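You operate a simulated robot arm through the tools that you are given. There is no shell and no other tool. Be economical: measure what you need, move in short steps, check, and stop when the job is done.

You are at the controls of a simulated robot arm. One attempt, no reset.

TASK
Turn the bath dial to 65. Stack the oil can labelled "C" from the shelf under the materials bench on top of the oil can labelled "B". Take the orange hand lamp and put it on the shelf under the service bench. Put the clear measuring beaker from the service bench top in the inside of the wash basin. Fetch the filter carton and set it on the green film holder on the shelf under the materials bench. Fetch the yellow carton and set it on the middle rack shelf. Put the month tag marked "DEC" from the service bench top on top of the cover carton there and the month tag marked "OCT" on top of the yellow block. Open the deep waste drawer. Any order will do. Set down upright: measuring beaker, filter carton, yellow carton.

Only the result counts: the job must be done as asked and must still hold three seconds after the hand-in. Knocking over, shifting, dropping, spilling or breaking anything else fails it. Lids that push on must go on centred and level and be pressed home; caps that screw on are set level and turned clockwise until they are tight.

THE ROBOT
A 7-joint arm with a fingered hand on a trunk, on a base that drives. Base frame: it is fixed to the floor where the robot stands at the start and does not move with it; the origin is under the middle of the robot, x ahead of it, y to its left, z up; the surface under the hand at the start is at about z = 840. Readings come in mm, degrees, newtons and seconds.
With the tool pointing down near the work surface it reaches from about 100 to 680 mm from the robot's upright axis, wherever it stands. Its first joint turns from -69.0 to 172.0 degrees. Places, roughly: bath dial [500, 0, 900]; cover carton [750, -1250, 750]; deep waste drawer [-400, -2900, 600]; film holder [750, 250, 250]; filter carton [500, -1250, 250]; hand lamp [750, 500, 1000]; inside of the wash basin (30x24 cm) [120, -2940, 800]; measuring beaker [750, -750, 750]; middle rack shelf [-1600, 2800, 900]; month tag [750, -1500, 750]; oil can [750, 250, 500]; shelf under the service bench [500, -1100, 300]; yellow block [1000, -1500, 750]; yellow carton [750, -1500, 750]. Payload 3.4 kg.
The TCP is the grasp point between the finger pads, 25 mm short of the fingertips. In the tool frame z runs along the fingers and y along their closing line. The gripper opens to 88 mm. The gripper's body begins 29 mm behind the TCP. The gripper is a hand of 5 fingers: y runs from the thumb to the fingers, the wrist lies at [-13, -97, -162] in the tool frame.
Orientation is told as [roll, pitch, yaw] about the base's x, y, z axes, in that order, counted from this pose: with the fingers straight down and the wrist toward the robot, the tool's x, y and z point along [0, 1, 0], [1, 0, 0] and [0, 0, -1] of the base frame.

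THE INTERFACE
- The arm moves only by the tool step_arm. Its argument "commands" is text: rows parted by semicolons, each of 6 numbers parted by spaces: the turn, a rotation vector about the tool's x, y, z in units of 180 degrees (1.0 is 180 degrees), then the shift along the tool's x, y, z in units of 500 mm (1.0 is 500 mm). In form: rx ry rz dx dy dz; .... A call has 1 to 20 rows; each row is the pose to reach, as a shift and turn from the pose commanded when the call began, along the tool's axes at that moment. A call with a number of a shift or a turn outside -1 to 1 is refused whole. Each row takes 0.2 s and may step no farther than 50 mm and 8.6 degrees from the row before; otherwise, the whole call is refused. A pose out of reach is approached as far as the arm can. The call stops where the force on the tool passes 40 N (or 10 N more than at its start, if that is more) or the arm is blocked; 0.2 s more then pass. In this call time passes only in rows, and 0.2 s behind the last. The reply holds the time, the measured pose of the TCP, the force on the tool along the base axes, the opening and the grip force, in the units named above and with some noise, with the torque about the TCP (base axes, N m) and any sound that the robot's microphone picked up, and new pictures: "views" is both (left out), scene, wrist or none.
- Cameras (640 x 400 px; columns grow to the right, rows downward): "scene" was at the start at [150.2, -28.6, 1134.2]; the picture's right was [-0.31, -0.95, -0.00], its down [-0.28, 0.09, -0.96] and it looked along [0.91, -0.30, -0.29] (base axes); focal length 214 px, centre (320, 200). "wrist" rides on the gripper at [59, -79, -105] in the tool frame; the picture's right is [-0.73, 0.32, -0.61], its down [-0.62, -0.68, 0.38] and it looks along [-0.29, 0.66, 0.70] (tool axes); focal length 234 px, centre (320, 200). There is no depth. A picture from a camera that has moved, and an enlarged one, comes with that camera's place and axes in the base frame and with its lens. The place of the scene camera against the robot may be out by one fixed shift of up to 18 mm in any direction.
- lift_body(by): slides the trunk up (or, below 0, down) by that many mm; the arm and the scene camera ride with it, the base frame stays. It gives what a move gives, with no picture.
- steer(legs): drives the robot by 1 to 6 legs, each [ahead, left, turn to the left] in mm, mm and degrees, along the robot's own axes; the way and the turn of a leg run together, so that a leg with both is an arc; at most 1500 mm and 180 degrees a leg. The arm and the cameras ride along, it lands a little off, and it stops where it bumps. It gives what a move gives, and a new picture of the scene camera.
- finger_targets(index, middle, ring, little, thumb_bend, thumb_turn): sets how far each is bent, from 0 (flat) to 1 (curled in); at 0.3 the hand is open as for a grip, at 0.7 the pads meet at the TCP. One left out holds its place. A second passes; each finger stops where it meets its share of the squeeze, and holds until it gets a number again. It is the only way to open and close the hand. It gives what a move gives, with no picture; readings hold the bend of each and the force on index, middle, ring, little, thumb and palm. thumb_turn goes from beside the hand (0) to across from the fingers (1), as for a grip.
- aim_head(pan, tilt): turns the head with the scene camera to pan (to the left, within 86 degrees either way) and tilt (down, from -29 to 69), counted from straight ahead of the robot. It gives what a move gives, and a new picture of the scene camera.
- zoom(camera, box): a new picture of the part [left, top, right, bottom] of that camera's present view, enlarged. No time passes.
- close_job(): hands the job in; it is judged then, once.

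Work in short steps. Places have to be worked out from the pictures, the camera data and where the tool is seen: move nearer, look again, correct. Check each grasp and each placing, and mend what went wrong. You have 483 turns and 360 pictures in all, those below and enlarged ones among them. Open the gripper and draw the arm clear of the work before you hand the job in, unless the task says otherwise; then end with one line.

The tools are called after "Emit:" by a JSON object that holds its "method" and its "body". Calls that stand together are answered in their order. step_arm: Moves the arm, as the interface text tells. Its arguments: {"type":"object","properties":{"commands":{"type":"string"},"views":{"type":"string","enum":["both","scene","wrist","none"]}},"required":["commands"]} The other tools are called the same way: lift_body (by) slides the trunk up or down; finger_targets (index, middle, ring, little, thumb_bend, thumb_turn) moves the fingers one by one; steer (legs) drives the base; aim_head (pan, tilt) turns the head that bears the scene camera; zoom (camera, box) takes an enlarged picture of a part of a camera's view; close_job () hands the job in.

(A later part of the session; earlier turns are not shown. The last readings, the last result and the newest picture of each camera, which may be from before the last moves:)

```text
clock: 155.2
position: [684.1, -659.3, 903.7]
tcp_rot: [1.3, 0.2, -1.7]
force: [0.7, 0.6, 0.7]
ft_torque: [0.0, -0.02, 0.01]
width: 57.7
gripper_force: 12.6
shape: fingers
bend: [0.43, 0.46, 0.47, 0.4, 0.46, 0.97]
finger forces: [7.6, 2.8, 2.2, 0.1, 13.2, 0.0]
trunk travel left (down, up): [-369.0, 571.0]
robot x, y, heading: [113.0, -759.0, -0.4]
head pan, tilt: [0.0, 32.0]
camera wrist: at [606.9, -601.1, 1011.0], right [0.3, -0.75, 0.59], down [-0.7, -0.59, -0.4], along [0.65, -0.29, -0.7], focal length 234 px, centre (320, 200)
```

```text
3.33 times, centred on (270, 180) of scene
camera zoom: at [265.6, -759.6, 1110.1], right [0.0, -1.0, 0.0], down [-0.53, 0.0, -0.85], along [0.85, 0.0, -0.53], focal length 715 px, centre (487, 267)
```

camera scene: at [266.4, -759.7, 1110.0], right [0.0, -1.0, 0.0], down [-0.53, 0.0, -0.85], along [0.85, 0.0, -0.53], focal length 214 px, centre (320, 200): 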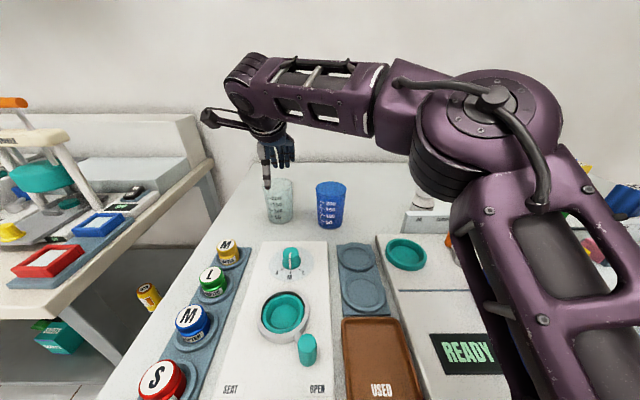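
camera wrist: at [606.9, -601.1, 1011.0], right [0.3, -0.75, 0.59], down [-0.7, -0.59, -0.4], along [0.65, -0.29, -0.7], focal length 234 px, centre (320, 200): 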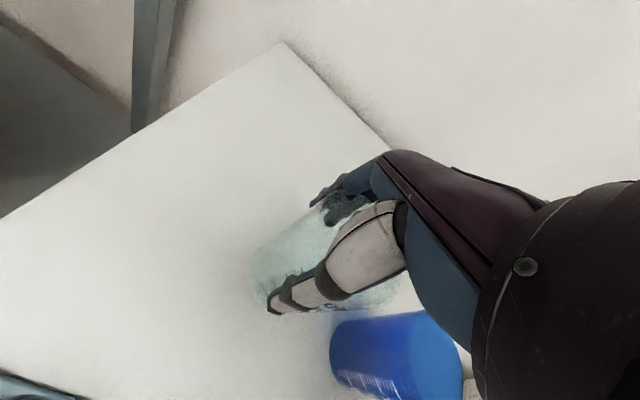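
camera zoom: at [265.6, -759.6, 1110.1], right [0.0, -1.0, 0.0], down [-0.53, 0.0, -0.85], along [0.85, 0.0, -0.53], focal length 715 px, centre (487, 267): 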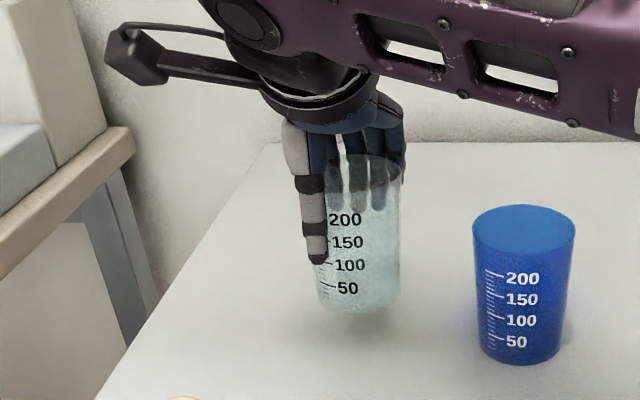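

Emit:
{"method": "step_arm", "body": {"commands": "0 0 0 0 0 -.06;0 0 0 0 -.04 -.12;0 0 0 0 -.1 -.18;0 0 0 0 -.18 -.2;0 0 0 0 -.26 -.22;0 0 0 -.05 -.34 -.24;0 0 0 -.12 -.4 -.24;0 0 0 -.19 -.42 -.24", "views": "none"}}

Emit:
{"method": "steer", "body": {"legs": [[-400, 0, 0], [0, 0, -90]]}}

Emit:
{"method": "aim_head", "body": {"pan": 0, "tilt": 10}}

```text
clock: 157.0
position: [471.7, -751.9, 1020.6]
tcp_rot: [1.5, 0.1, -1.7]
force: [-0.2, -0.9, -1.2]
ft_torque: [-0.02, -0.01, -0.04]
width: 57.3
gripper_force: 12.4
shape: fingers
bend: [0.43, 0.46, 0.47, 0.4, 0.47, 0.97]
finger forces: [7.3, 2.7, 2.2, 0.0, 12.3, 0.0]
trunk travel left (down, up): [-369.0, 571.0]
robot x, y, heading: [115.4, -756.0, -0.2]
head pan, tilt: [0.0, 32.0]
```

```text
clock: 163.4
position: [-283.5, -1112.4, 1020.5]
tcp_rot: [1.4, 0.1, -92.1]
force: [0.0, 1.1, -1.5]
ft_torque: [0.0, -0.01, 0.0]
width: 56.6
gripper_force: 11.7
shape: fingers
bend: [0.44, 0.47, 0.47, 0.4, 0.47, 0.97]
finger forces: [6.9, 2.5, 2.2, 0.1, 11.6, 0.0]
trunk travel left (down, up): [-369.0, 571.0]
robot x, y, heading: [-287.9, -752.4, -90.7]
head pan, tilt: [0.0, 32.0]
camera scene: at [-279.6, -894.3, 1110.1], right [-1.0, 0.01, 0.0], down [0.01, 0.53, -0.85], along [-0.01, -0.85, -0.53], focal length 214 px, centre (320, 200)
```

scene: 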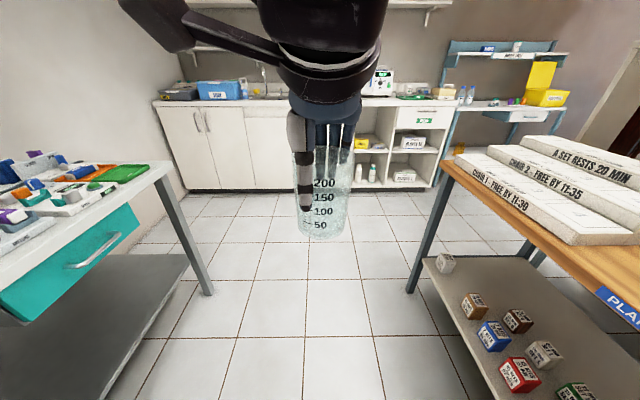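

```text
clock: 164.2
position: [-284.7, -1113.4, 1019.8]
tcp_rot: [1.5, 0.2, -92.0]
force: [0.8, -0.2, -1.0]
ft_torque: [0.03, -0.01, 0.01]
width: 56.5
gripper_force: 11.3
shape: fingers
bend: [0.44, 0.47, 0.47, 0.4, 0.47, 0.97]
finger forces: [7.0, 2.5, 2.1, 0.1, 11.6, 0.0]
trunk travel left (down, up): [-369.0, 571.0]
robot x, y, heading: [-290.8, -754.4, -90.7]
head pan, tilt: [0.0, 10.0]
camera scene: at [-279.6, -897.7, 1145.5], right [-1.0, 0.01, 0.0], down [0.0, 0.17, -0.98], along [-0.01, -0.98, -0.17], focal length 214 px, centre (320, 200)
```

scene: 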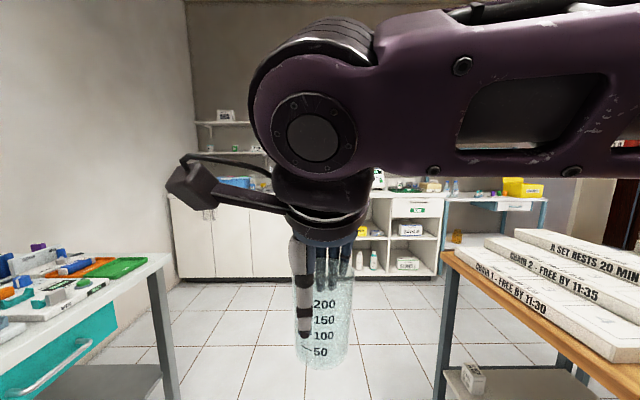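

Emit:
{"method": "finger_targets", "body": {"index": 0.6, "middle": 0.6, "ring": 0.6, "thumb_bend": 0.6}}

Emit:
{"method": "steer", "body": {"legs": [[1200, 0, 0.7], [0, 400, 0]]}}

Emit:
{"method": "aim_head", "body": {"pan": 0, "tilt": 30}}

```text
clock: 165.2
position: [-283.0, -1112.9, 1019.7]
tcp_rot: [1.4, 0.2, -92.1]
force: [-0.4, -0.2, 0.0]
ft_torque: [0.01, -0.01, 0.01]
width: 48.9
gripper_force: 23.5
shape: fingers
bend: [0.49, 0.51, 0.51, 0.4, 0.52, 0.95]
finger forces: [11.1, 6.8, 6.3, 0.0, 24.2, 0.0]
trunk travel left (down, up): [-369.0, 571.0]
robot x, y, heading: [-289.0, -752.7, -90.7]
head pan, tilt: [0.0, 10.0]
```

```text
clock: 173.4
position: [118.4, -2307.5, 1020.0]
tcp_rot: [1.3, 0.1, -91.3]
force: [0.2, 0.0, -0.6]
ft_torque: [0.01, -0.01, 0.01]
width: 48.8
gripper_force: 24.4
shape: fingers
bend: [0.49, 0.51, 0.51, 0.4, 0.52, 0.95]
finger forces: [11.1, 6.8, 6.3, 0.0, 24.2, 0.1]
trunk travel left (down, up): [-369.0, 571.0]
robot x, y, heading: [107.7, -1951.4, -89.9]
head pan, tilt: [0.0, 10.0]
camera scene: at [119.4, -2092.6, 1145.6], right [-1.0, -0.01, 0.0], down [0.0, 0.17, -0.98], along [0.01, -0.98, -0.17], focal length 214 px, centre (320, 200)
```

scene: 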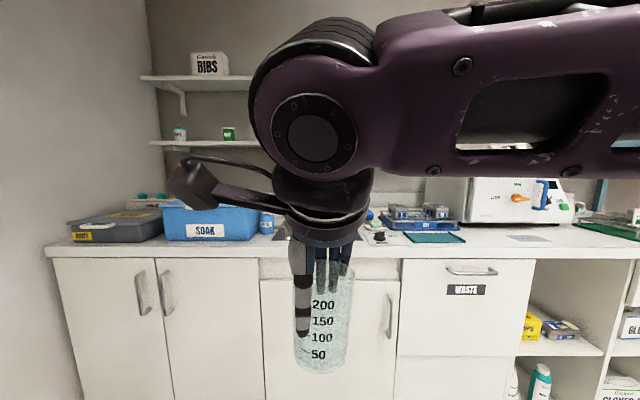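

```text
clock: 174.2
position: [118.9, -2308.1, 1021.0]
tcp_rot: [1.4, 0.1, -91.3]
force: [-0.7, -0.9, 0.0]
ft_torque: [-0.01, 0.01, 0.0]
width: 48.9
gripper_force: 24.3
shape: fingers
bend: [0.49, 0.51, 0.51, 0.4, 0.52, 0.95]
finger forces: [11.1, 6.6, 6.4, 0.0, 24.2, 0.0]
trunk travel left (down, up): [-369.0, 571.0]
robot x, y, heading: [107.4, -1945.8, -89.6]
head pan, tilt: [0.0, 30.0]
camera scene: at [118.9, -2090.1, 1113.3], right [-1.0, -0.01, 0.0], down [0.0, 0.5, -0.87], along [0.0, -0.87, -0.5], focal length 214 px, centre (320, 200)
```

scene: 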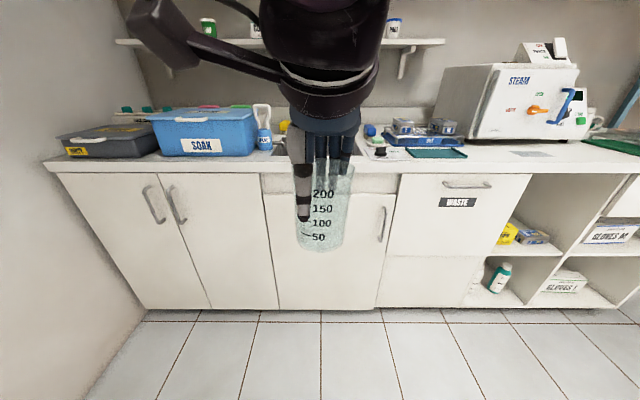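

Emit:
{"method": "step_arm", "body": {"commands": "0 0 0 -.08 0 -.02;0 0 0 -.16 0 -.04;0 0 0 -.24 0 -.06;0 0 0 -.32 0 -.06;0 0 0 -.40 0 -.06;0 0 0 -.48 0 -.06", "views": "scene"}}

```text
clock: 175.6
position: [-99.9, -2350.8, 1017.2]
tcp_rot: [1.5, 0.0, -91.2]
force: [-1.0, -0.5, -0.1]
ft_torque: [0.03, -0.02, 0.01]
width: 48.1
gripper_force: 23.8
shape: fingers
bend: [0.49, 0.51, 0.51, 0.4, 0.52, 0.95]
finger forces: [10.8, 6.7, 6.2, 0.0, 23.3, 0.1]
out of reach, approached as far as the arm can: row 3, 4, 5, 6
trunk travel left (down, up): [-369.0, 571.0]
robot x, y, heading: [111.4, -1949.0, -89.6]
head pan, tilt: [0.0, 30.0]
camera scene: at [118.1, -2090.3, 1113.2], right [-1.0, -0.01, 0.0], down [0.0, 0.5, -0.87], along [0.01, -0.87, -0.5], focal length 214 px, centre (320, 200)
```

scene: 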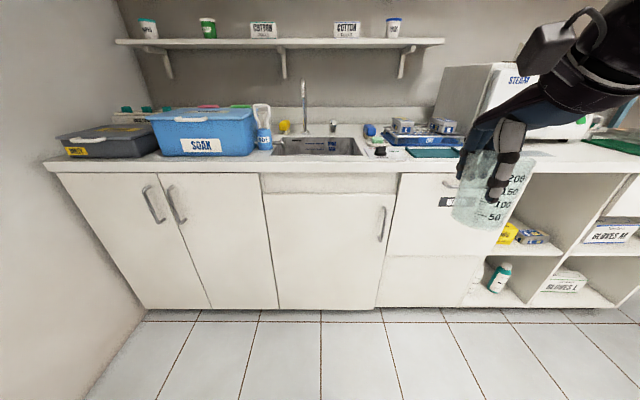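

Emit:
{"method": "zoom", "body": {"camera": "scene", "box": [240, 70, 400, 190]}}

Emit:
{"method": "zoom", "body": {"camera": "scene", "box": [380, 110, 560, 260]}}

```text
3.33 times, centred on (320, 130) of scene
camera zoom: at [118.1, -2090.3, 1113.2], right [-1.0, -0.01, 0.0], down [0.0, 0.5, -0.87], along [0.01, -0.87, -0.5], focal length 715 px, centre (320, 433)
```

zoom: 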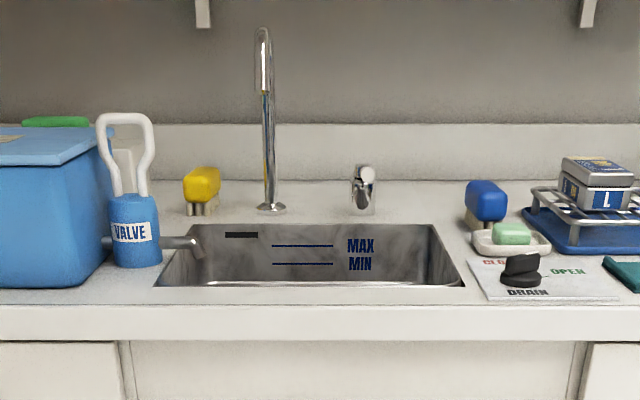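

```text
2.67 times, centred on (470, 185) of scene
camera zoom: at [118.1, -2090.3, 1113.2], right [-1.0, -0.01, 0.0], down [0.0, 0.5, -0.87], along [0.01, -0.87, -0.5], focal length 572 px, centre (-80, 240)
```

zoom: 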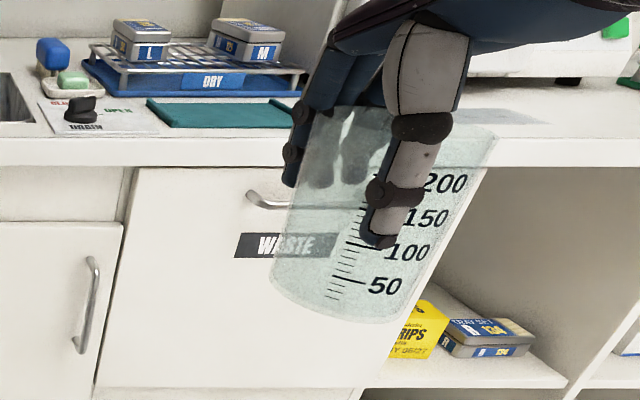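

Emit:
{"method": "step_arm", "body": {"commands": "0 0 0 .08 0 0;0 0 0 .16 0 0;0 0 0 .24 0 0;0 0 0 .32 0 0;0 0 0 .40 0 0", "views": "none"}}

Emit:
{"method": "lift_body", "body": {"by": 130}}

Emit:
{"method": "steer", "body": {"legs": [[330, 0, 0]]}}

Emit:
{"method": "zoom", "body": {"camera": "wrist", "box": [0, 0, 640, 400]}}

```text
clock: 176.8
position: [102.9, -2352.7, 1027.4]
tcp_rot: [1.4, 0.0, -91.2]
force: [-0.5, 0.6, -0.5]
ft_torque: [-0.01, 0.0, 0.03]
width: 48.0
gripper_force: 22.9
shape: fingers
bend: [0.49, 0.51, 0.52, 0.4, 0.52, 0.95]
finger forces: [10.5, 6.5, 6.3, 0.0, 22.7, 0.0]
trunk travel left (down, up): [-369.0, 571.0]
robot x, y, heading: [107.8, -1948.9, -89.4]
head pan, tilt: [0.0, 30.0]
```

```text
clock: 178.4
position: [101.8, -2353.9, 1156.3]
tcp_rot: [1.4, 0.1, -91.2]
force: [0.2, -0.6, -0.8]
ft_torque: [0.0, -0.03, -0.04]
width: 48.0
gripper_force: 23.4
shape: fingers
bend: [0.49, 0.51, 0.52, 0.4, 0.52, 0.95]
finger forces: [10.5, 6.5, 6.3, 0.0, 22.7, 0.0]
trunk travel left (down, up): [-499.0, 441.0]
robot x, y, heading: [106.3, -1951.2, -89.7]
head pan, tilt: [0.0, 30.0]
```

```text
clock: 180.6
position: [106.2, -2682.7, 1155.6]
tcp_rot: [1.4, 0.1, -90.8]
force: [0.3, 0.4, 0.2]
ft_torque: [0.0, 0.02, -0.03]
width: 47.7
gripper_force: 22.9
shape: fingers
bend: [0.49, 0.51, 0.52, 0.4, 0.52, 0.95]
finger forces: [10.5, 6.5, 6.3, 0.0, 22.7, 0.0]
trunk travel left (down, up): [-499.0, 441.0]
robot x, y, heading: [108.6, -2278.3, -89.4]
head pan, tilt: [0.0, 30.0]
camera scene: at [122.4, -2419.3, 1243.1], right [-1.0, -0.01, 0.0], down [-0.01, 0.5, -0.87], along [0.01, -0.87, -0.5], focal length 214 px, centre (320, 200)
```

scene: 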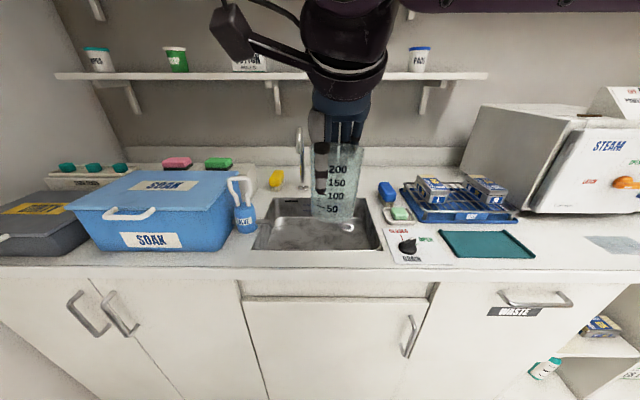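

```text
1.00 times, centred on (320, 200) of wrist (not enlarged: the box is as wide or as high as the picture)
camera zoom: at [164.2, -2605.5, 1263.5], right [-0.75, -0.31, 0.59], down [-0.6, 0.69, -0.4], along [-0.28, -0.65, -0.7], focal length 234 px, centre (320, 200)
```

zoom: 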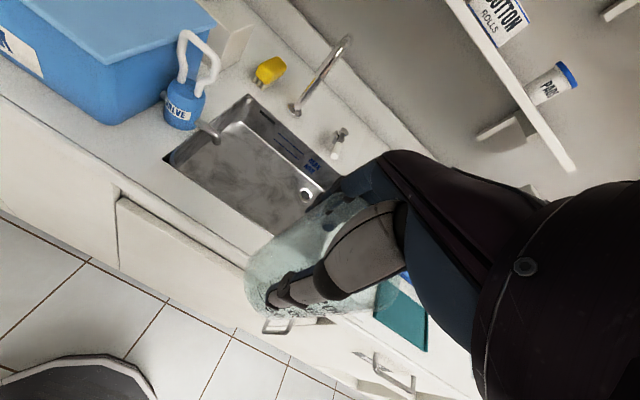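

Emit:
{"method": "steer", "body": {"legs": [[80, -35, 0]]}}

Emit:
{"method": "step_arm", "body": {"commands": "0 0 0 0 .06 .06;0 0 0 0 .12 .12;0 0 0 0 .19 .16;0 0 0 0 .26 .2;0 0 0 0 .32 .22", "views": "both"}}

```text
clock: 181.7
position: [72.7, -2761.8, 1156.9]
tcp_rot: [1.4, 0.1, -90.8]
force: [-0.2, -1.3, -0.9]
ft_torque: [0.0, 0.0, 0.0]
width: 47.9
gripper_force: 22.9
shape: fingers
bend: [0.5, 0.51, 0.52, 0.4, 0.52, 0.95]
finger forces: [10.5, 6.5, 6.3, 0.1, 22.7, 0.0]
trunk travel left (down, up): [-499.0, 441.0]
robot x, y, heading: [75.1, -2362.3, -89.3]
head pan, tilt: [0.0, 30.0]
camera scene: at [88.0, -2499.1, 1243.1], right [-1.0, -0.01, 0.0], down [-0.01, 0.5, -0.87], along [0.01, -0.87, -0.5], focal length 214 px, centre (320, 200)
```

scene: 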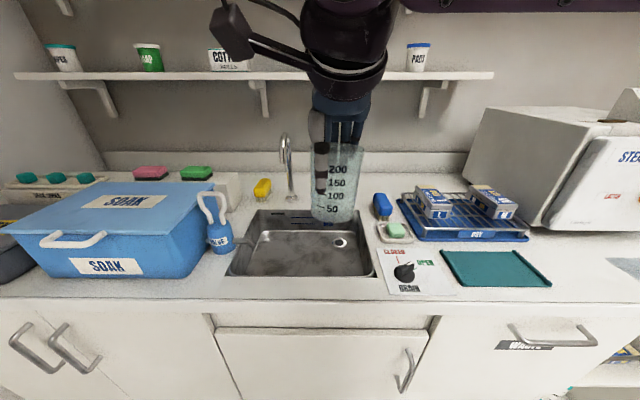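

```text
clock: 182.9
position: [72.3, -2921.5, 1045.2]
tcp_rot: [1.4, 0.1, -90.9]
force: [-0.9, -0.2, -0.5]
ft_torque: [0.02, 0.01, 0.03]
width: 47.4
gripper_force: 22.1
shape: fingers
bend: [0.5, 0.52, 0.52, 0.4, 0.52, 0.95]
finger forces: [10.0, 6.4, 6.3, 0.0, 21.9, 0.0]
trunk travel left (down, up): [-499.0, 441.0]
robot x, y, heading: [76.3, -2358.3, -89.3]
head pan, tilt: [0.0, 30.0]
camera scene: at [88.6, -2499.1, 1243.1], right [-1.0, -0.01, 0.0], down [-0.01, 0.5, -0.87], along [0.01, -0.87, -0.5], focal length 214 px, centre (320, 200)
camera wrist: at [130.7, -2844.9, 1152.5], right [-0.74, -0.31, 0.59], down [-0.6, 0.69, -0.4], along [-0.28, -0.65, -0.7], focal length 234 px, centre (320, 200)
```

scene: 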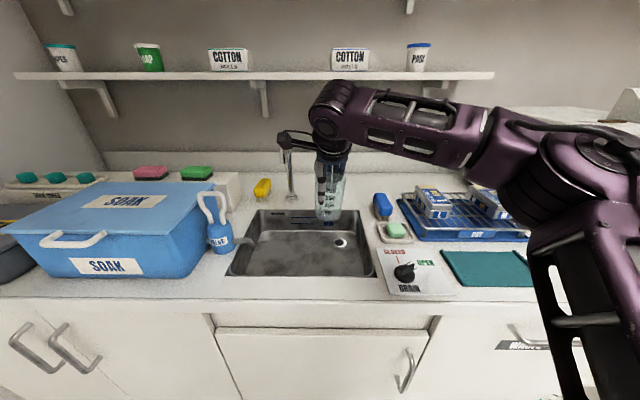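
wrist: 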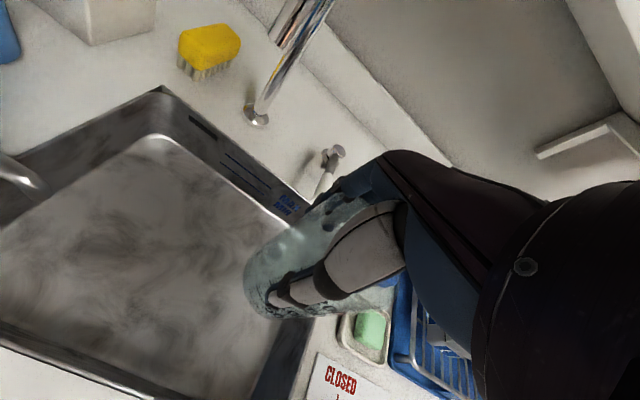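

Emit:
{"method": "step_arm", "body": {"commands": "0 0 0 0 0 .08;0 0 0 0 0 .16;0 0 0 0 0 .22", "views": "both"}}

Emit:
{"method": "zoom", "body": {"camera": "scene", "box": [210, 160, 410, 300]}}

```text
clock: 183.7
position: [76.1, -2919.8, 935.5]
tcp_rot: [1.4, 0.1, -91.0]
force: [-0.2, -0.2, -0.7]
ft_torque: [-0.02, 0.01, -0.01]
width: 47.4
gripper_force: 21.7
shape: fingers
bend: [0.5, 0.52, 0.52, 0.4, 0.52, 0.95]
finger forces: [9.6, 6.3, 6.3, 0.0, 21.5, 0.1]
trunk travel left (down, up): [-499.0, 441.0]
robot x, y, heading: [73.1, -2359.7, -89.3]
head pan, tilt: [0.0, 30.0]
camera scene: at [88.3, -2498.9, 1243.2], right [-1.0, -0.01, 0.0], down [-0.01, 0.5, -0.87], along [0.01, -0.87, -0.5], focal length 214 px, centre (320, 200)
camera wrist: at [133.4, -2842.8, 1042.4], right [-0.75, -0.31, 0.59], down [-0.6, 0.69, -0.4], along [-0.28, -0.65, -0.7], focal length 234 px, centre (320, 200)
```

scene: 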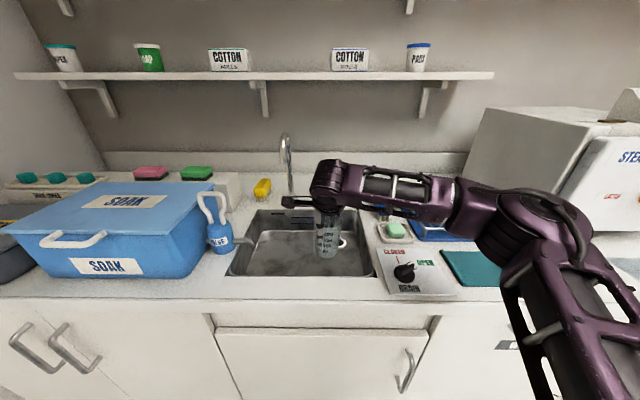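
wrist: 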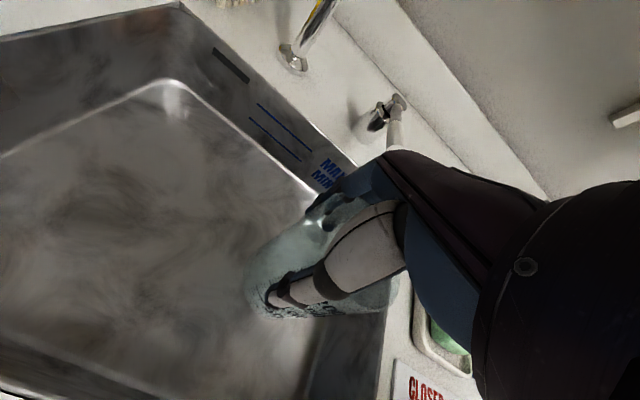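

```text
2.86 times, centred on (310, 230) of scene
camera zoom: at [88.3, -2498.9, 1243.2], right [-1.0, -0.01, 0.0], down [-0.01, 0.5, -0.87], along [0.01, -0.87, -0.5], focal length 613 px, centre (349, 114)
```

zoom: 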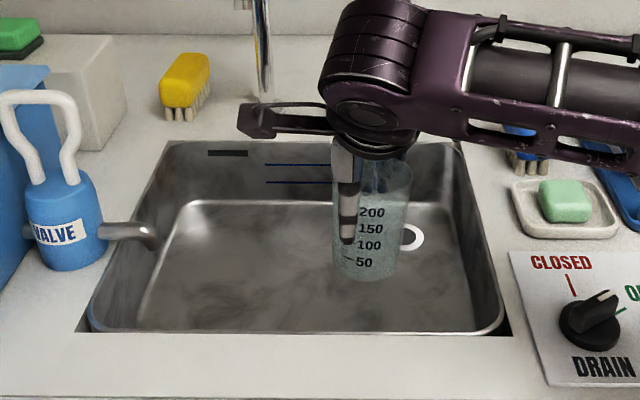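

Emit:
{"method": "step_arm", "body": {"commands": "0 0 0 0 0 .04;0 0 0 0 0 .07", "views": "none"}}

Emit:
{"method": "step_arm", "body": {"commands": "0 0 0 0 0 .01;0 0 0 0 0 .02", "views": "none"}}

Emit:
{"method": "zoom", "body": {"camera": "scene", "box": [210, 160, 410, 300]}}

```text
clock: 184.3
position: [77.2, -2919.2, 900.3]
tcp_rot: [1.4, 0.0, -90.9]
force: [0.6, -0.4, -0.8]
ft_torque: [-0.01, -0.02, 0.0]
width: 47.5
gripper_force: 21.5
shape: fingers
bend: [0.5, 0.52, 0.52, 0.4, 0.52, 0.95]
finger forces: [9.6, 6.3, 6.3, 0.0, 21.3, 0.0]
trunk travel left (down, up): [-499.0, 441.0]
robot x, y, heading: [77.3, -2359.1, -89.1]
head pan, tilt: [0.0, 30.0]
```

```text
clock: 184.9
position: [76.9, -2921.5, 890.8]
tcp_rot: [1.3, 0.1, -90.8]
force: [-0.3, 0.6, -0.5]
ft_torque: [-0.01, -0.01, 0.0]
width: 47.6
gripper_force: 21.8
shape: fingers
bend: [0.5, 0.52, 0.52, 0.4, 0.52, 0.95]
finger forces: [9.5, 6.2, 6.2, 0.0, 21.2, 0.0]
trunk travel left (down, up): [-499.0, 441.0]
robot x, y, heading: [75.0, -2360.4, -89.2]
head pan, tilt: [0.0, 30.0]
```

```text
2.86 times, centred on (310, 230) of scene
camera zoom: at [88.4, -2498.3, 1243.2], right [-1.0, -0.01, 0.0], down [-0.01, 0.5, -0.87], along [0.01, -0.87, -0.5], focal length 613 px, centre (349, 114)
```

zoom: 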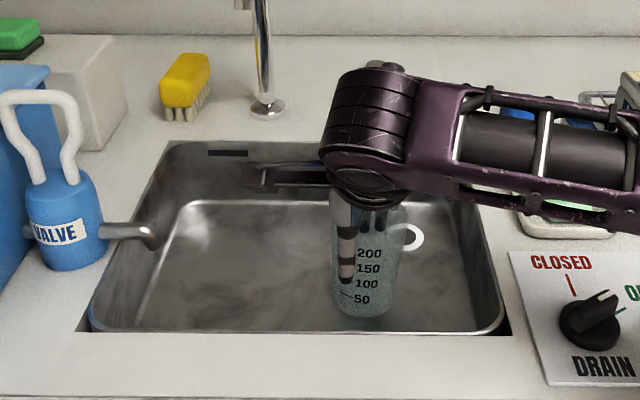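

Emit:
{"method": "step_arm", "body": {"commands": "0 0 0 0 0 .008;0 0 0 0 0 .016", "views": "none"}}

Emit:
{"method": "step_arm", "body": {"commands": "0 0 0 0 0 .008;0 0 0 0 0 .016", "views": "scene"}}

Emit:
{"method": "zoom", "body": {"camera": "wrist", "box": [200, 160, 420, 360]}}

```text
clock: 185.5
position: [78.0, -2921.9, 883.4]
tcp_rot: [1.3, 0.1, -90.8]
force: [0.0, -0.1, -0.9]
ft_torque: [0.0, 0.0, 0.02]
width: 47.4
gripper_force: 21.4
shape: fingers
bend: [0.5, 0.52, 0.52, 0.4, 0.52, 0.95]
finger forces: [9.5, 6.2, 6.3, 0.1, 21.1, 0.0]
trunk travel left (down, up): [-499.0, 441.0]
robot x, y, heading: [75.1, -2359.0, -89.5]
head pan, tilt: [0.0, 30.0]
```

```text
clock: 186.1
position: [78.6, -2920.4, 874.8]
tcp_rot: [1.4, 0.1, -90.8]
force: [0.3, 0.2, -0.3]
ft_torque: [-0.01, 0.02, 0.04]
width: 47.2
gripper_force: 22.1
shape: fingers
bend: [0.5, 0.52, 0.52, 0.4, 0.52, 0.95]
finger forces: [9.4, 6.2, 6.4, 0.0, 21.1, 0.1]
trunk travel left (down, up): [-499.0, 441.0]
robot x, y, heading: [74.9, -2357.4, -89.0]
head pan, tilt: [0.0, 30.0]
camera scene: at [88.4, -2498.3, 1243.2], right [-1.0, -0.01, 0.0], down [-0.01, 0.5, -0.87], along [0.01, -0.87, -0.5], focal length 214 px, centre (320, 200)
```

scene: 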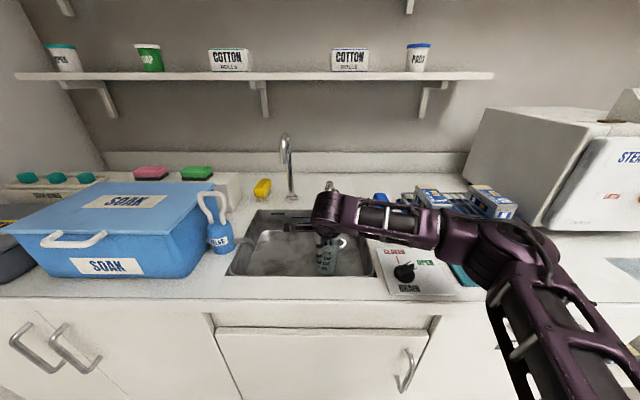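

```text
2.00 times, centred on (310, 260) of wrist
camera zoom: at [134.8, -2844.2, 982.6], right [-0.75, -0.31, 0.59], down [-0.6, 0.69, -0.4], along [-0.28, -0.65, -0.7], focal length 468 px, centre (340, 80)
```

zoom: 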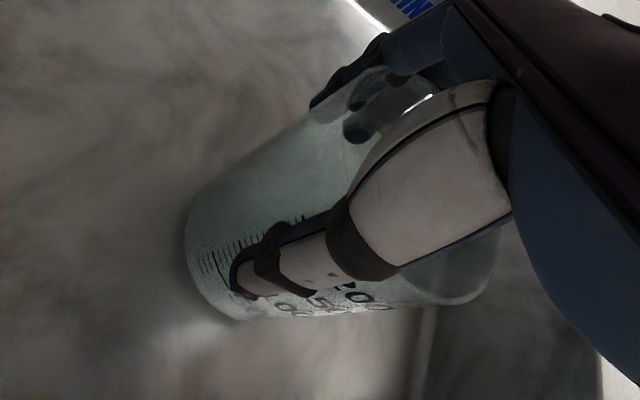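

Emit:
{"method": "step_arm", "body": {"commands": "0 0 0 0 0 .008;0 0 0 0 0 .014", "views": "none"}}

Emit:
{"method": "step_arm", "body": {"commands": "0 0 0 0 0 .007;0 0 0 0 0 .014", "views": "none"}}

Emit:
{"method": "step_arm", "body": {"commands": "0 0 0 0 0 .006;0 0 0 0 0 .012", "views": "none"}}

```text
clock: 186.7
position: [78.2, -2920.7, 871.5]
tcp_rot: [1.5, -0.3, -90.8]
force: [1.2, 0.4, 11.5]
ft_torque: [-0.13, 0.21, 0.0]
width: 47.5
gripper_force: 24.4
shape: fingers
bend: [0.51, 0.52, 0.52, 0.4, 0.52, 0.95]
finger forces: [10.8, 6.5, 6.8, 0.0, 23.9, 0.0]
trunk travel left (down, up): [-499.0, 441.0]
robot x, y, heading: [73.0, -2359.7, -89.3]
head pan, tilt: [0.0, 30.0]
```

```text
clock: 187.3
position: [79.8, -2917.9, 869.1]
tcp_rot: [1.6, -0.7, -90.7]
force: [5.1, 1.0, 37.6]
ft_torque: [-0.67, 0.43, 0.03]
width: 46.4
gripper_force: 29.4
shape: fingers
bend: [0.51, 0.51, 0.51, 0.4, 0.54, 0.94]
finger forces: [13.5, 7.1, 7.6, 0.1, 30.0, 0.0]
trunk travel left (down, up): [-499.0, 441.0]
robot x, y, heading: [76.1, -2360.1, -89.3]
head pan, tilt: [0.0, 30.0]
```

```text
clock: 187.8
position: [81.3, -2920.6, 867.8]
tcp_rot: [2.1, -1.1, -90.6]
force: [2.1, 5.0, 26.9]
ft_torque: [-0.15, 0.39, -0.1]
width: 45.8
gripper_force: 31.2
shape: fingers
bend: [0.52, 0.52, 0.51, 0.4, 0.56, 0.94]
finger forces: [11.5, 6.5, 8.5, 0.0, 35.2, 0.0]
trunk travel left (down, up): [-499.0, 441.0]
robot x, y, heading: [75.8, -2359.6, -89.2]
head pan, tilt: [0.0, 30.0]
stopped in row 2: the force on the tool passed its limit at 48 N (the readings are from after the stop); the commanded pose is now the measured one
```

Emit:
{"method": "step_arm", "body": {"commands": "0 0 0 0 0 -.006", "views": "none"}}

Emit:
{"method": "finger_targets", "body": {"index": 0.32, "middle": 0.32, "ring": 0.32, "little": 0.32, "thumb_bend": 0.32}}

Emit:
{"method": "step_arm", "body": {"commands": "0 0 0 0 0 -.04;0 0 0 0 0 -.1;0 0 0 0 0 -.18;0 0 0 0 0 -.26", "views": "both"}}

Emit:
{"method": "zoom", "body": {"camera": "scene", "box": [210, 160, 410, 300]}}

```text
clock: 188.2
position: [81.2, -2918.8, 867.0]
tcp_rot: [1.7, -0.8, -90.6]
force: [3.2, 1.2, 23.1]
ft_torque: [-0.44, 0.32, 0.04]
width: 45.7
gripper_force: 29.9
shape: fingers
bend: [0.52, 0.51, 0.51, 0.4, 0.56, 0.94]
finger forces: [12.8, 7.5, 8.5, 0.0, 30.5, 0.1]
trunk travel left (down, up): [-499.0, 441.0]
robot x, y, heading: [72.0, -2359.3, -89.3]
head pan, tilt: [0.0, 30.0]
```

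```text
clock: 189.2
position: [78.5, -2922.3, 863.7]
tcp_rot: [1.7, -0.5, -90.7]
force: [-0.7, 0.6, -0.8]
ft_torque: [-0.02, 0.03, 0.01]
width: 81.3
gripper_force: 2.0
shape: fingers
bend: [0.32, 0.32, 0.32, 0.32, 0.32, 0.97]
finger forces: [0.2, 0.0, 0.1, 1.4, 1.7, 0.0]
trunk travel left (down, up): [-499.0, 441.0]
robot x, y, heading: [76.5, -2359.2, -89.5]
head pan, tilt: [0.0, 30.0]
```

```text
clock: 190.2
position: [75.9, -2923.2, 993.3]
tcp_rot: [1.7, -0.5, -90.7]
force: [0.5, 0.1, -1.0]
ft_torque: [-0.02, 0.01, 0.04]
width: 81.6
gripper_force: 2.0
shape: fingers
bend: [0.32, 0.32, 0.32, 0.32, 0.32, 0.97]
finger forces: [0.1, 0.0, 0.1, 1.3, 1.8, 0.0]
trunk travel left (down, up): [-499.0, 441.0]
robot x, y, heading: [77.4, -2362.0, -89.3]
head pan, tilt: [0.0, 30.0]
camera scene: at [88.9, -2497.4, 1243.3], right [-1.0, -0.01, 0.0], down [-0.01, 0.5, -0.87], along [0.01, -0.87, -0.5], focal length 214 px, centre (320, 200)
camera wrist: at [132.9, -2844.0, 1100.5], right [-0.75, -0.31, 0.59], down [-0.6, 0.69, -0.41], along [-0.28, -0.66, -0.7], focal length 234 px, centre (320, 200)
```

scene: 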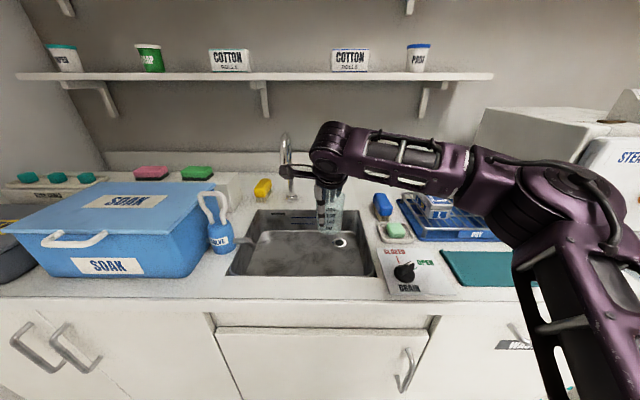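
wrist: 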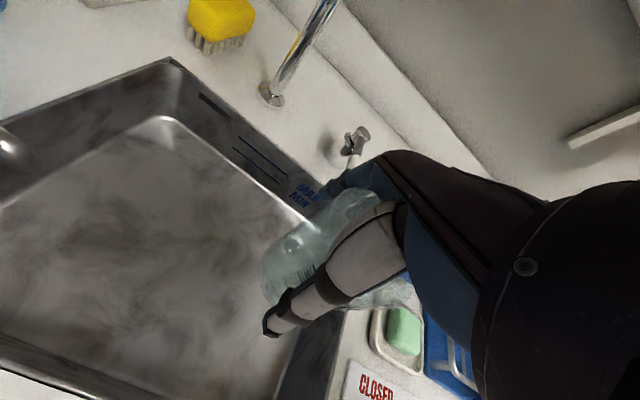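

```text
2.86 times, centred on (310, 230) of scene
camera zoom: at [88.9, -2497.4, 1243.3], right [-1.0, -0.01, 0.0], down [-0.01, 0.5, -0.87], along [0.01, -0.87, -0.5], focal length 613 px, centre (349, 114)
```

zoom: 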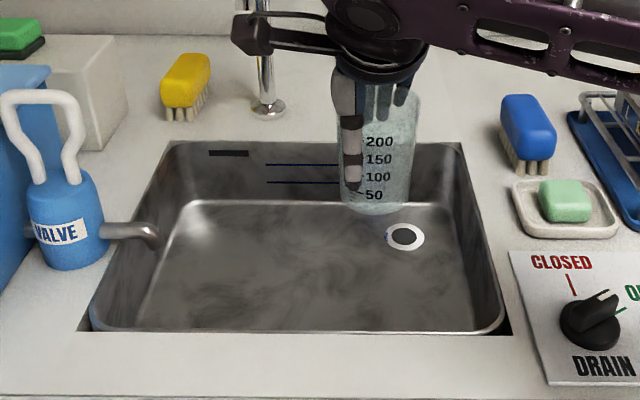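

Emit:
{"method": "step_arm", "body": {"commands": "0 0 0 0 0 .08;0 0 0 0 0 .16;0 0 0 0 0 .23", "views": "none"}}

Emit:
{"method": "step_arm", "body": {"commands": "0 0 0 0 0 .006;0 0 0 0 0 .012", "views": "none"}}

Emit:
{"method": "zoom", "body": {"camera": "wrist", "box": [200, 160, 420, 360]}}

```text
clock: 191.1
position: [77.3, -2923.9, 877.6]
tcp_rot: [1.8, -0.4, -90.6]
force: [-0.4, -0.9, -0.7]
ft_torque: [-0.02, -0.01, 0.0]
width: 81.5
gripper_force: 1.7
shape: fingers
bend: [0.32, 0.32, 0.32, 0.32, 0.32, 0.97]
finger forces: [0.2, 0.0, 0.1, 1.2, 1.4, 0.0]
trunk travel left (down, up): [-499.0, 441.0]
robot x, y, heading: [72.5, -2362.0, -89.2]
head pan, tilt: [0.0, 30.0]
```

```text
clock: 191.7
position: [79.1, -2922.5, 872.9]
tcp_rot: [1.9, -0.4, -90.7]
force: [0.2, -1.0, -0.1]
ft_torque: [0.04, -0.01, 0.01]
width: 81.2
gripper_force: 1.5
shape: fingers
bend: [0.32, 0.32, 0.32, 0.32, 0.32, 0.97]
finger forces: [0.1, 0.0, 0.1, 1.2, 1.6, 0.0]
trunk travel left (down, up): [-499.0, 441.0]
robot x, y, heading: [75.3, -2357.6, -89.3]
head pan, tilt: [0.0, 30.0]
```

```text
2.00 times, centred on (310, 260) of wrist
camera zoom: at [135.2, -2844.8, 979.8], right [-0.75, -0.31, 0.59], down [-0.6, 0.69, -0.41], along [-0.28, -0.66, -0.7], focal length 468 px, centre (340, 80)
```

zoom: 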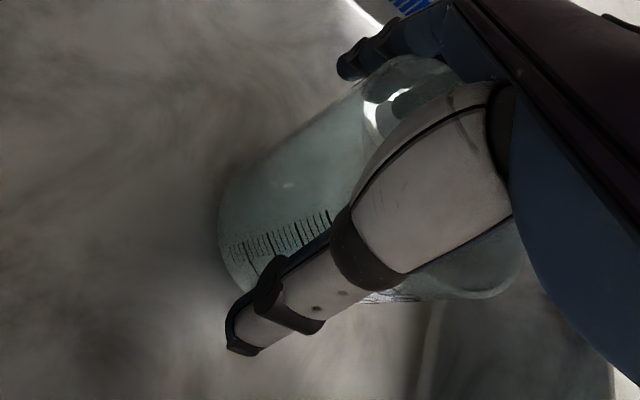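

Emit:
{"method": "step_arm", "body": {"commands": "0 0 0 0 0 .006;0 0 0 0 0 .012", "views": "none"}}

Emit:
{"method": "finger_targets", "body": {"index": 0.15, "middle": 0.15, "ring": 0.15, "little": 0.15, "thumb_bend": 0.15}}

Emit:
{"method": "zoom", "body": {"camera": "wrist", "box": [200, 160, 420, 360]}}

```text
clock: 192.2
position: [79.6, -2924.0, 867.4]
tcp_rot: [1.7, -0.5, -90.8]
force: [-0.8, -0.5, -0.5]
ft_torque: [0.0, 0.01, -0.01]
width: 81.4
gripper_force: 1.4
shape: fingers
bend: [0.32, 0.32, 0.32, 0.32, 0.32, 0.97]
finger forces: [0.1, 0.0, 0.1, 1.2, 1.4, 0.1]
trunk travel left (down, up): [-499.0, 441.0]
robot x, y, heading: [75.3, -2357.6, -89.3]
head pan, tilt: [0.0, 30.0]
```

```text
clock: 193.2
position: [78.5, -2923.0, 867.1]
tcp_rot: [1.8, -0.6, -90.7]
force: [-0.1, -0.6, -0.2]
ft_torque: [0.0, 0.01, 0.01]
width: 112.2
gripper_force: 0.1
shape: fingers
bend: [0.15, 0.15, 0.15, 0.15, 0.15, 0.97]
finger forces: [0.0, 0.1, 0.1, 0.0, 0.1, 0.0]
trunk travel left (down, up): [-499.0, 441.0]
robot x, y, heading: [77.3, -2358.0, -89.2]
head pan, tilt: [0.0, 30.0]
```

```text
2.00 times, centred on (310, 260) of wrist
camera zoom: at [135.3, -2844.8, 974.3], right [-0.75, -0.31, 0.59], down [-0.6, 0.69, -0.41], along [-0.28, -0.66, -0.7], focal length 468 px, centre (340, 80)
```

zoom: 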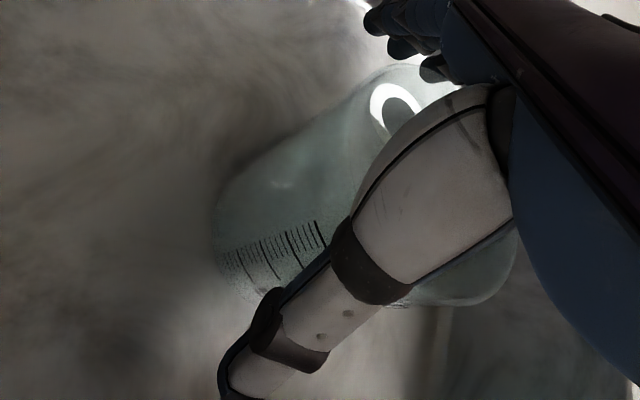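

Now free; I rise and look.

Emit:
{"method": "step_arm", "body": {"commands": "0 0 0 0 0 -.02;0 0 0 0 0 -.06;0 0 0 0 0 -.12;0 0 0 0 0 -.2;0 0 0 0 0 -.28", "views": "both"}}

Emit:
{"method": "zoom", "body": {"camera": "scene", "box": [210, 160, 410, 300]}}

```text
clock: 194.4
position: [75.4, -2920.6, 1008.0]
tcp_rot: [1.8, -0.6, -90.7]
force: [0.1, 0.5, -1.1]
ft_torque: [-0.03, -0.01, 0.0]
width: 112.3
gripper_force: 0.2
shape: fingers
bend: [0.15, 0.15, 0.15, 0.15, 0.15, 0.97]
finger forces: [0.1, 0.1, 0.1, 0.0, 0.1, 0.0]
trunk travel left (down, up): [-499.0, 441.0]
robot x, y, heading: [77.6, -2358.7, -89.4]
head pan, tilt: [0.0, 30.0]
camera scene: at [88.9, -2497.4, 1243.3], right [-1.0, -0.01, 0.0], down [-0.01, 0.5, -0.87], along [0.01, -0.87, -0.5], focal length 214 px, centre (320, 200)
camera wrist: at [131.5, -2842.4, 1114.7], right [-0.75, -0.31, 0.59], down [-0.6, 0.69, -0.41], along [-0.28, -0.66, -0.7], focal length 234 px, centre (320, 200)
```

scene: 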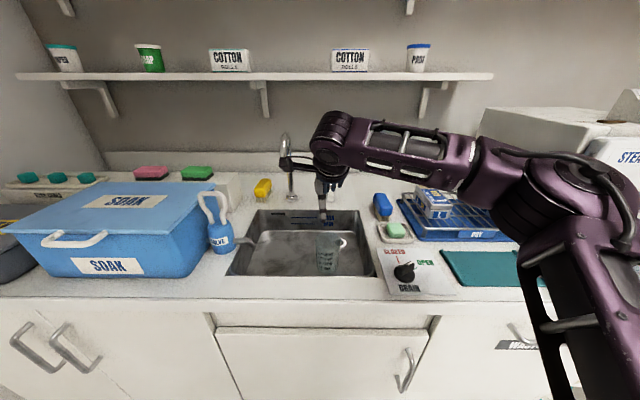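
wrist: 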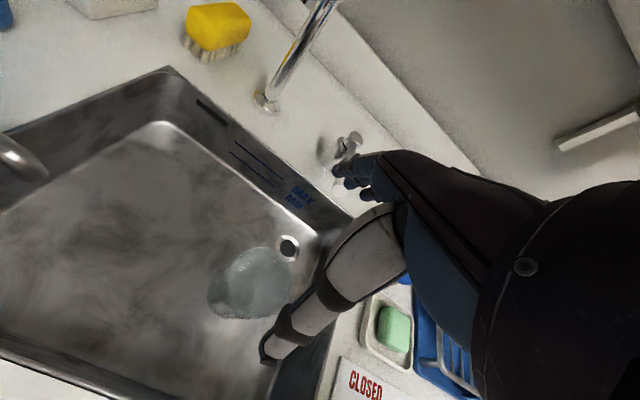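

```text
2.86 times, centred on (310, 230) of scene
camera zoom: at [88.9, -2497.4, 1243.3], right [-1.0, -0.01, 0.0], down [-0.01, 0.5, -0.87], along [0.01, -0.87, -0.5], focal length 613 px, centre (349, 114)
```

zoom: 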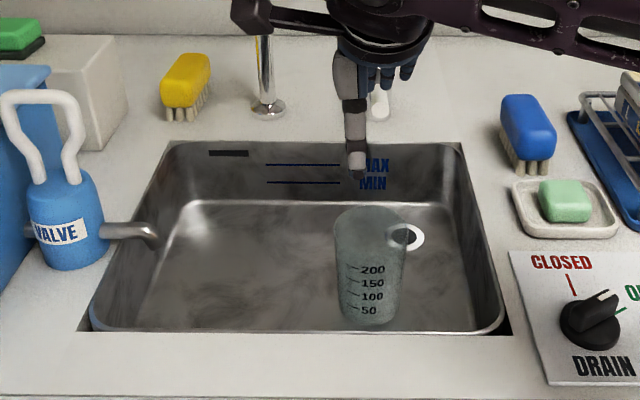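

Emit:
{"method": "step_arm", "body": {"commands": "0 0 0 0 -.06 -.06;0 0 0 0 -.14 -.1;0 0 0 0 -.22 -.12;0 0 0 0 -.3 -.12;0 0 0 0 -.38 -.12", "views": "none"}}

Emit:
{"method": "steer", "body": {"legs": [[-250, 0, 0], [0, -420, 0]]}}

Emit:
{"method": "lift_body", "body": {"by": -200}}

Emit:
{"method": "aim_head", "body": {"pan": 0, "tilt": 25}}

```text
clock: 195.7
position: [76.0, -2729.1, 1067.6]
tcp_rot: [1.7, -0.5, -90.7]
force: [-0.2, 0.0, 0.4]
ft_torque: [0.0, 0.02, 0.0]
width: 112.4
gripper_force: 0.0
shape: fingers
bend: [0.15, 0.15, 0.15, 0.15, 0.15, 0.97]
finger forces: [0.0, 0.0, 0.0, 0.0, 0.0, 0.0]
trunk travel left (down, up): [-499.0, 441.0]
robot x, y, heading: [73.9, -2360.1, -89.2]
head pan, tilt: [0.0, 30.0]
```

```text
clock: 199.6
position: [-344.9, -2485.0, 1067.2]
tcp_rot: [1.8, -0.5, -90.7]
force: [-0.1, 0.4, 0.4]
ft_torque: [0.01, -0.02, -0.03]
width: 111.9
gripper_force: 0.0
shape: fingers
bend: [0.15, 0.15, 0.15, 0.15, 0.15, 0.97]
finger forces: [0.0, 0.0, 0.1, 0.1, 0.0, 0.1]
trunk travel left (down, up): [-499.0, 441.0]
robot x, y, heading: [-345.6, -2112.2, -89.5]
head pan, tilt: [0.0, 30.0]
camera scene: at [-332.4, -2252.4, 1243.2], right [-1.0, -0.01, 0.0], down [-0.01, 0.5, -0.87], along [0.01, -0.87, -0.5], focal length 214 px, centre (320, 200)
```

scene: 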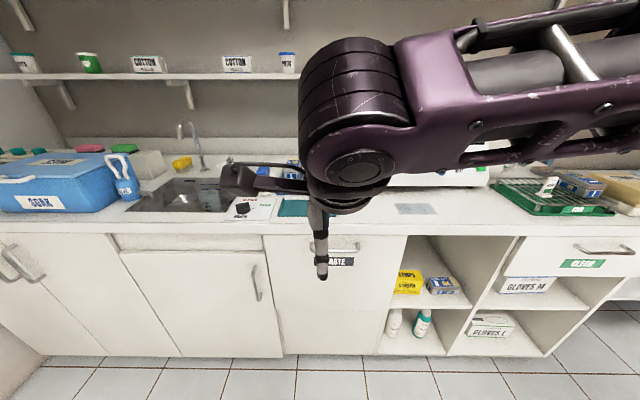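

```text
clock: 201.8
position: [-344.1, -2484.7, 867.6]
tcp_rot: [1.8, -0.5, -90.7]
force: [-0.4, -0.3, 0.0]
ft_torque: [0.0, -0.02, -0.01]
width: 112.3
gripper_force: 0.0
shape: fingers
bend: [0.15, 0.15, 0.15, 0.15, 0.15, 0.97]
finger forces: [0.0, 0.1, 0.1, 0.0, 0.1, 0.0]
trunk travel left (down, up): [-299.0, 641.0]
robot x, y, heading: [-347.6, -2111.7, -89.2]
head pan, tilt: [0.0, 30.0]
```

```text
clock: 202.5
position: [-345.5, -2484.9, 866.8]
tcp_rot: [1.8, -0.5, -90.7]
force: [0.8, 0.3, -0.2]
ft_torque: [-0.04, 0.02, 0.0]
width: 112.2
gripper_force: 0.1
shape: fingers
bend: [0.15, 0.15, 0.15, 0.15, 0.15, 0.97]
finger forces: [0.0, 0.1, 0.0, 0.0, 0.1, 0.0]
trunk travel left (down, up): [-299.0, 641.0]
robot x, y, heading: [-347.3, -2108.8, -89.4]
head pan, tilt: [0.0, 25.0]
camera scene: at [-331.8, -2254.1, 1051.2], right [-1.0, -0.01, 0.0], down [0.0, 0.42, -0.91], along [0.01, -0.91, -0.42], focal length 214 px, centre (320, 200)
```

scene: 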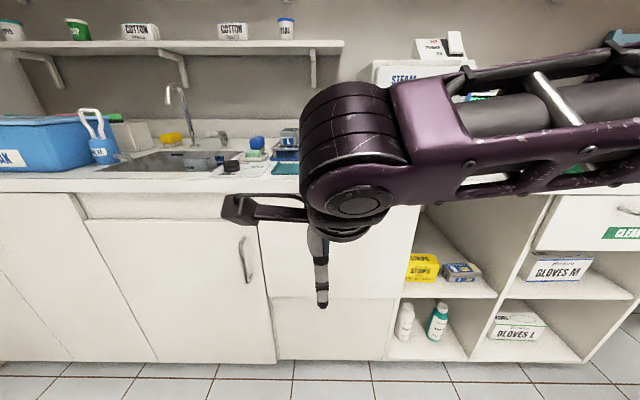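

Emit:
{"method": "step_arm", "body": {"commands": "-.045 0 0 0 0 0;-.09 0 0 0 0 0;-.135 0 0 0 0 0;-.18 0 0 0 0 0;-.225 0 0 0 0 0;-.27 0 0 0 0 0;-.315 0 0 0 0 0;-.36 0 0 0 0 0;-.405 0 0 0 0 0;-.44 0 0 0 0 0", "views": "both"}}

```text
clock: 204.7
position: [-325.0, -2557.3, 880.5]
tcp_rot: [4.4, -64.7, -95.2]
force: [0.2, -0.2, -0.2]
ft_torque: [0.0, 0.01, -0.03]
width: 112.3
gripper_force: 0.0
shape: fingers
bend: [0.15, 0.15, 0.15, 0.15, 0.15, 0.97]
finger forces: [0.0, 0.0, 0.0, 0.0, 0.0, 0.1]
out of reach, approached as far as the arm can: row 5, 6, 7, 8, 9, 10
trunk travel left (down, up): [-299.0, 641.0]
robot x, y, heading: [-345.7, -2109.4, -89.1]
head pan, tilt: [0.0, 25.0]
camera scene: at [-290.4, -2240.8, 1041.1], right [-0.88, -0.48, 0.0], down [-0.25, 0.46, -0.85], along [0.41, -0.75, -0.52], focal length 214 px, centre (320, 200)
camera wrist: at [-261.8, -2430.7, 856.2], right [-0.73, 0.43, 0.53], down [-0.6, -0.04, -0.8], along [-0.32, -0.9, 0.29], focal length 234 px, centre (320, 200)
```

scene: 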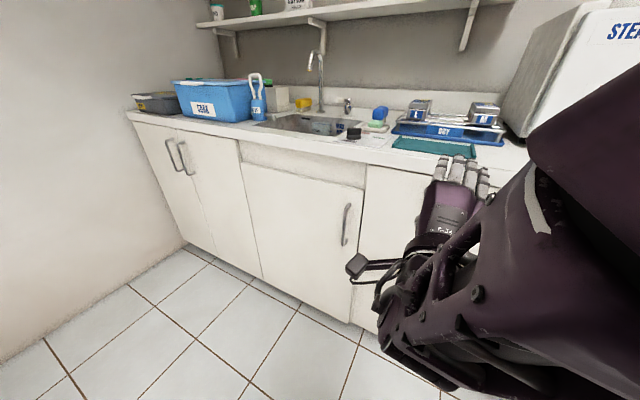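
wrist: 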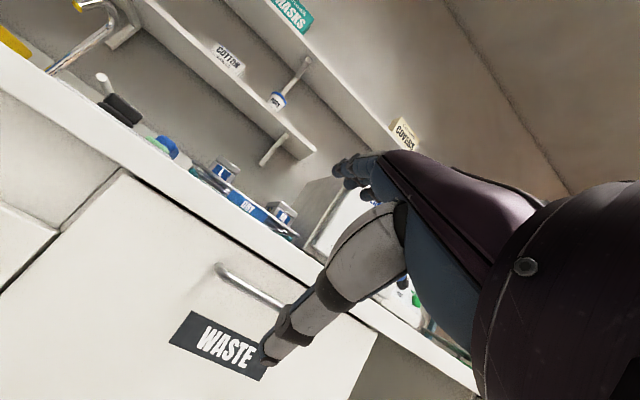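

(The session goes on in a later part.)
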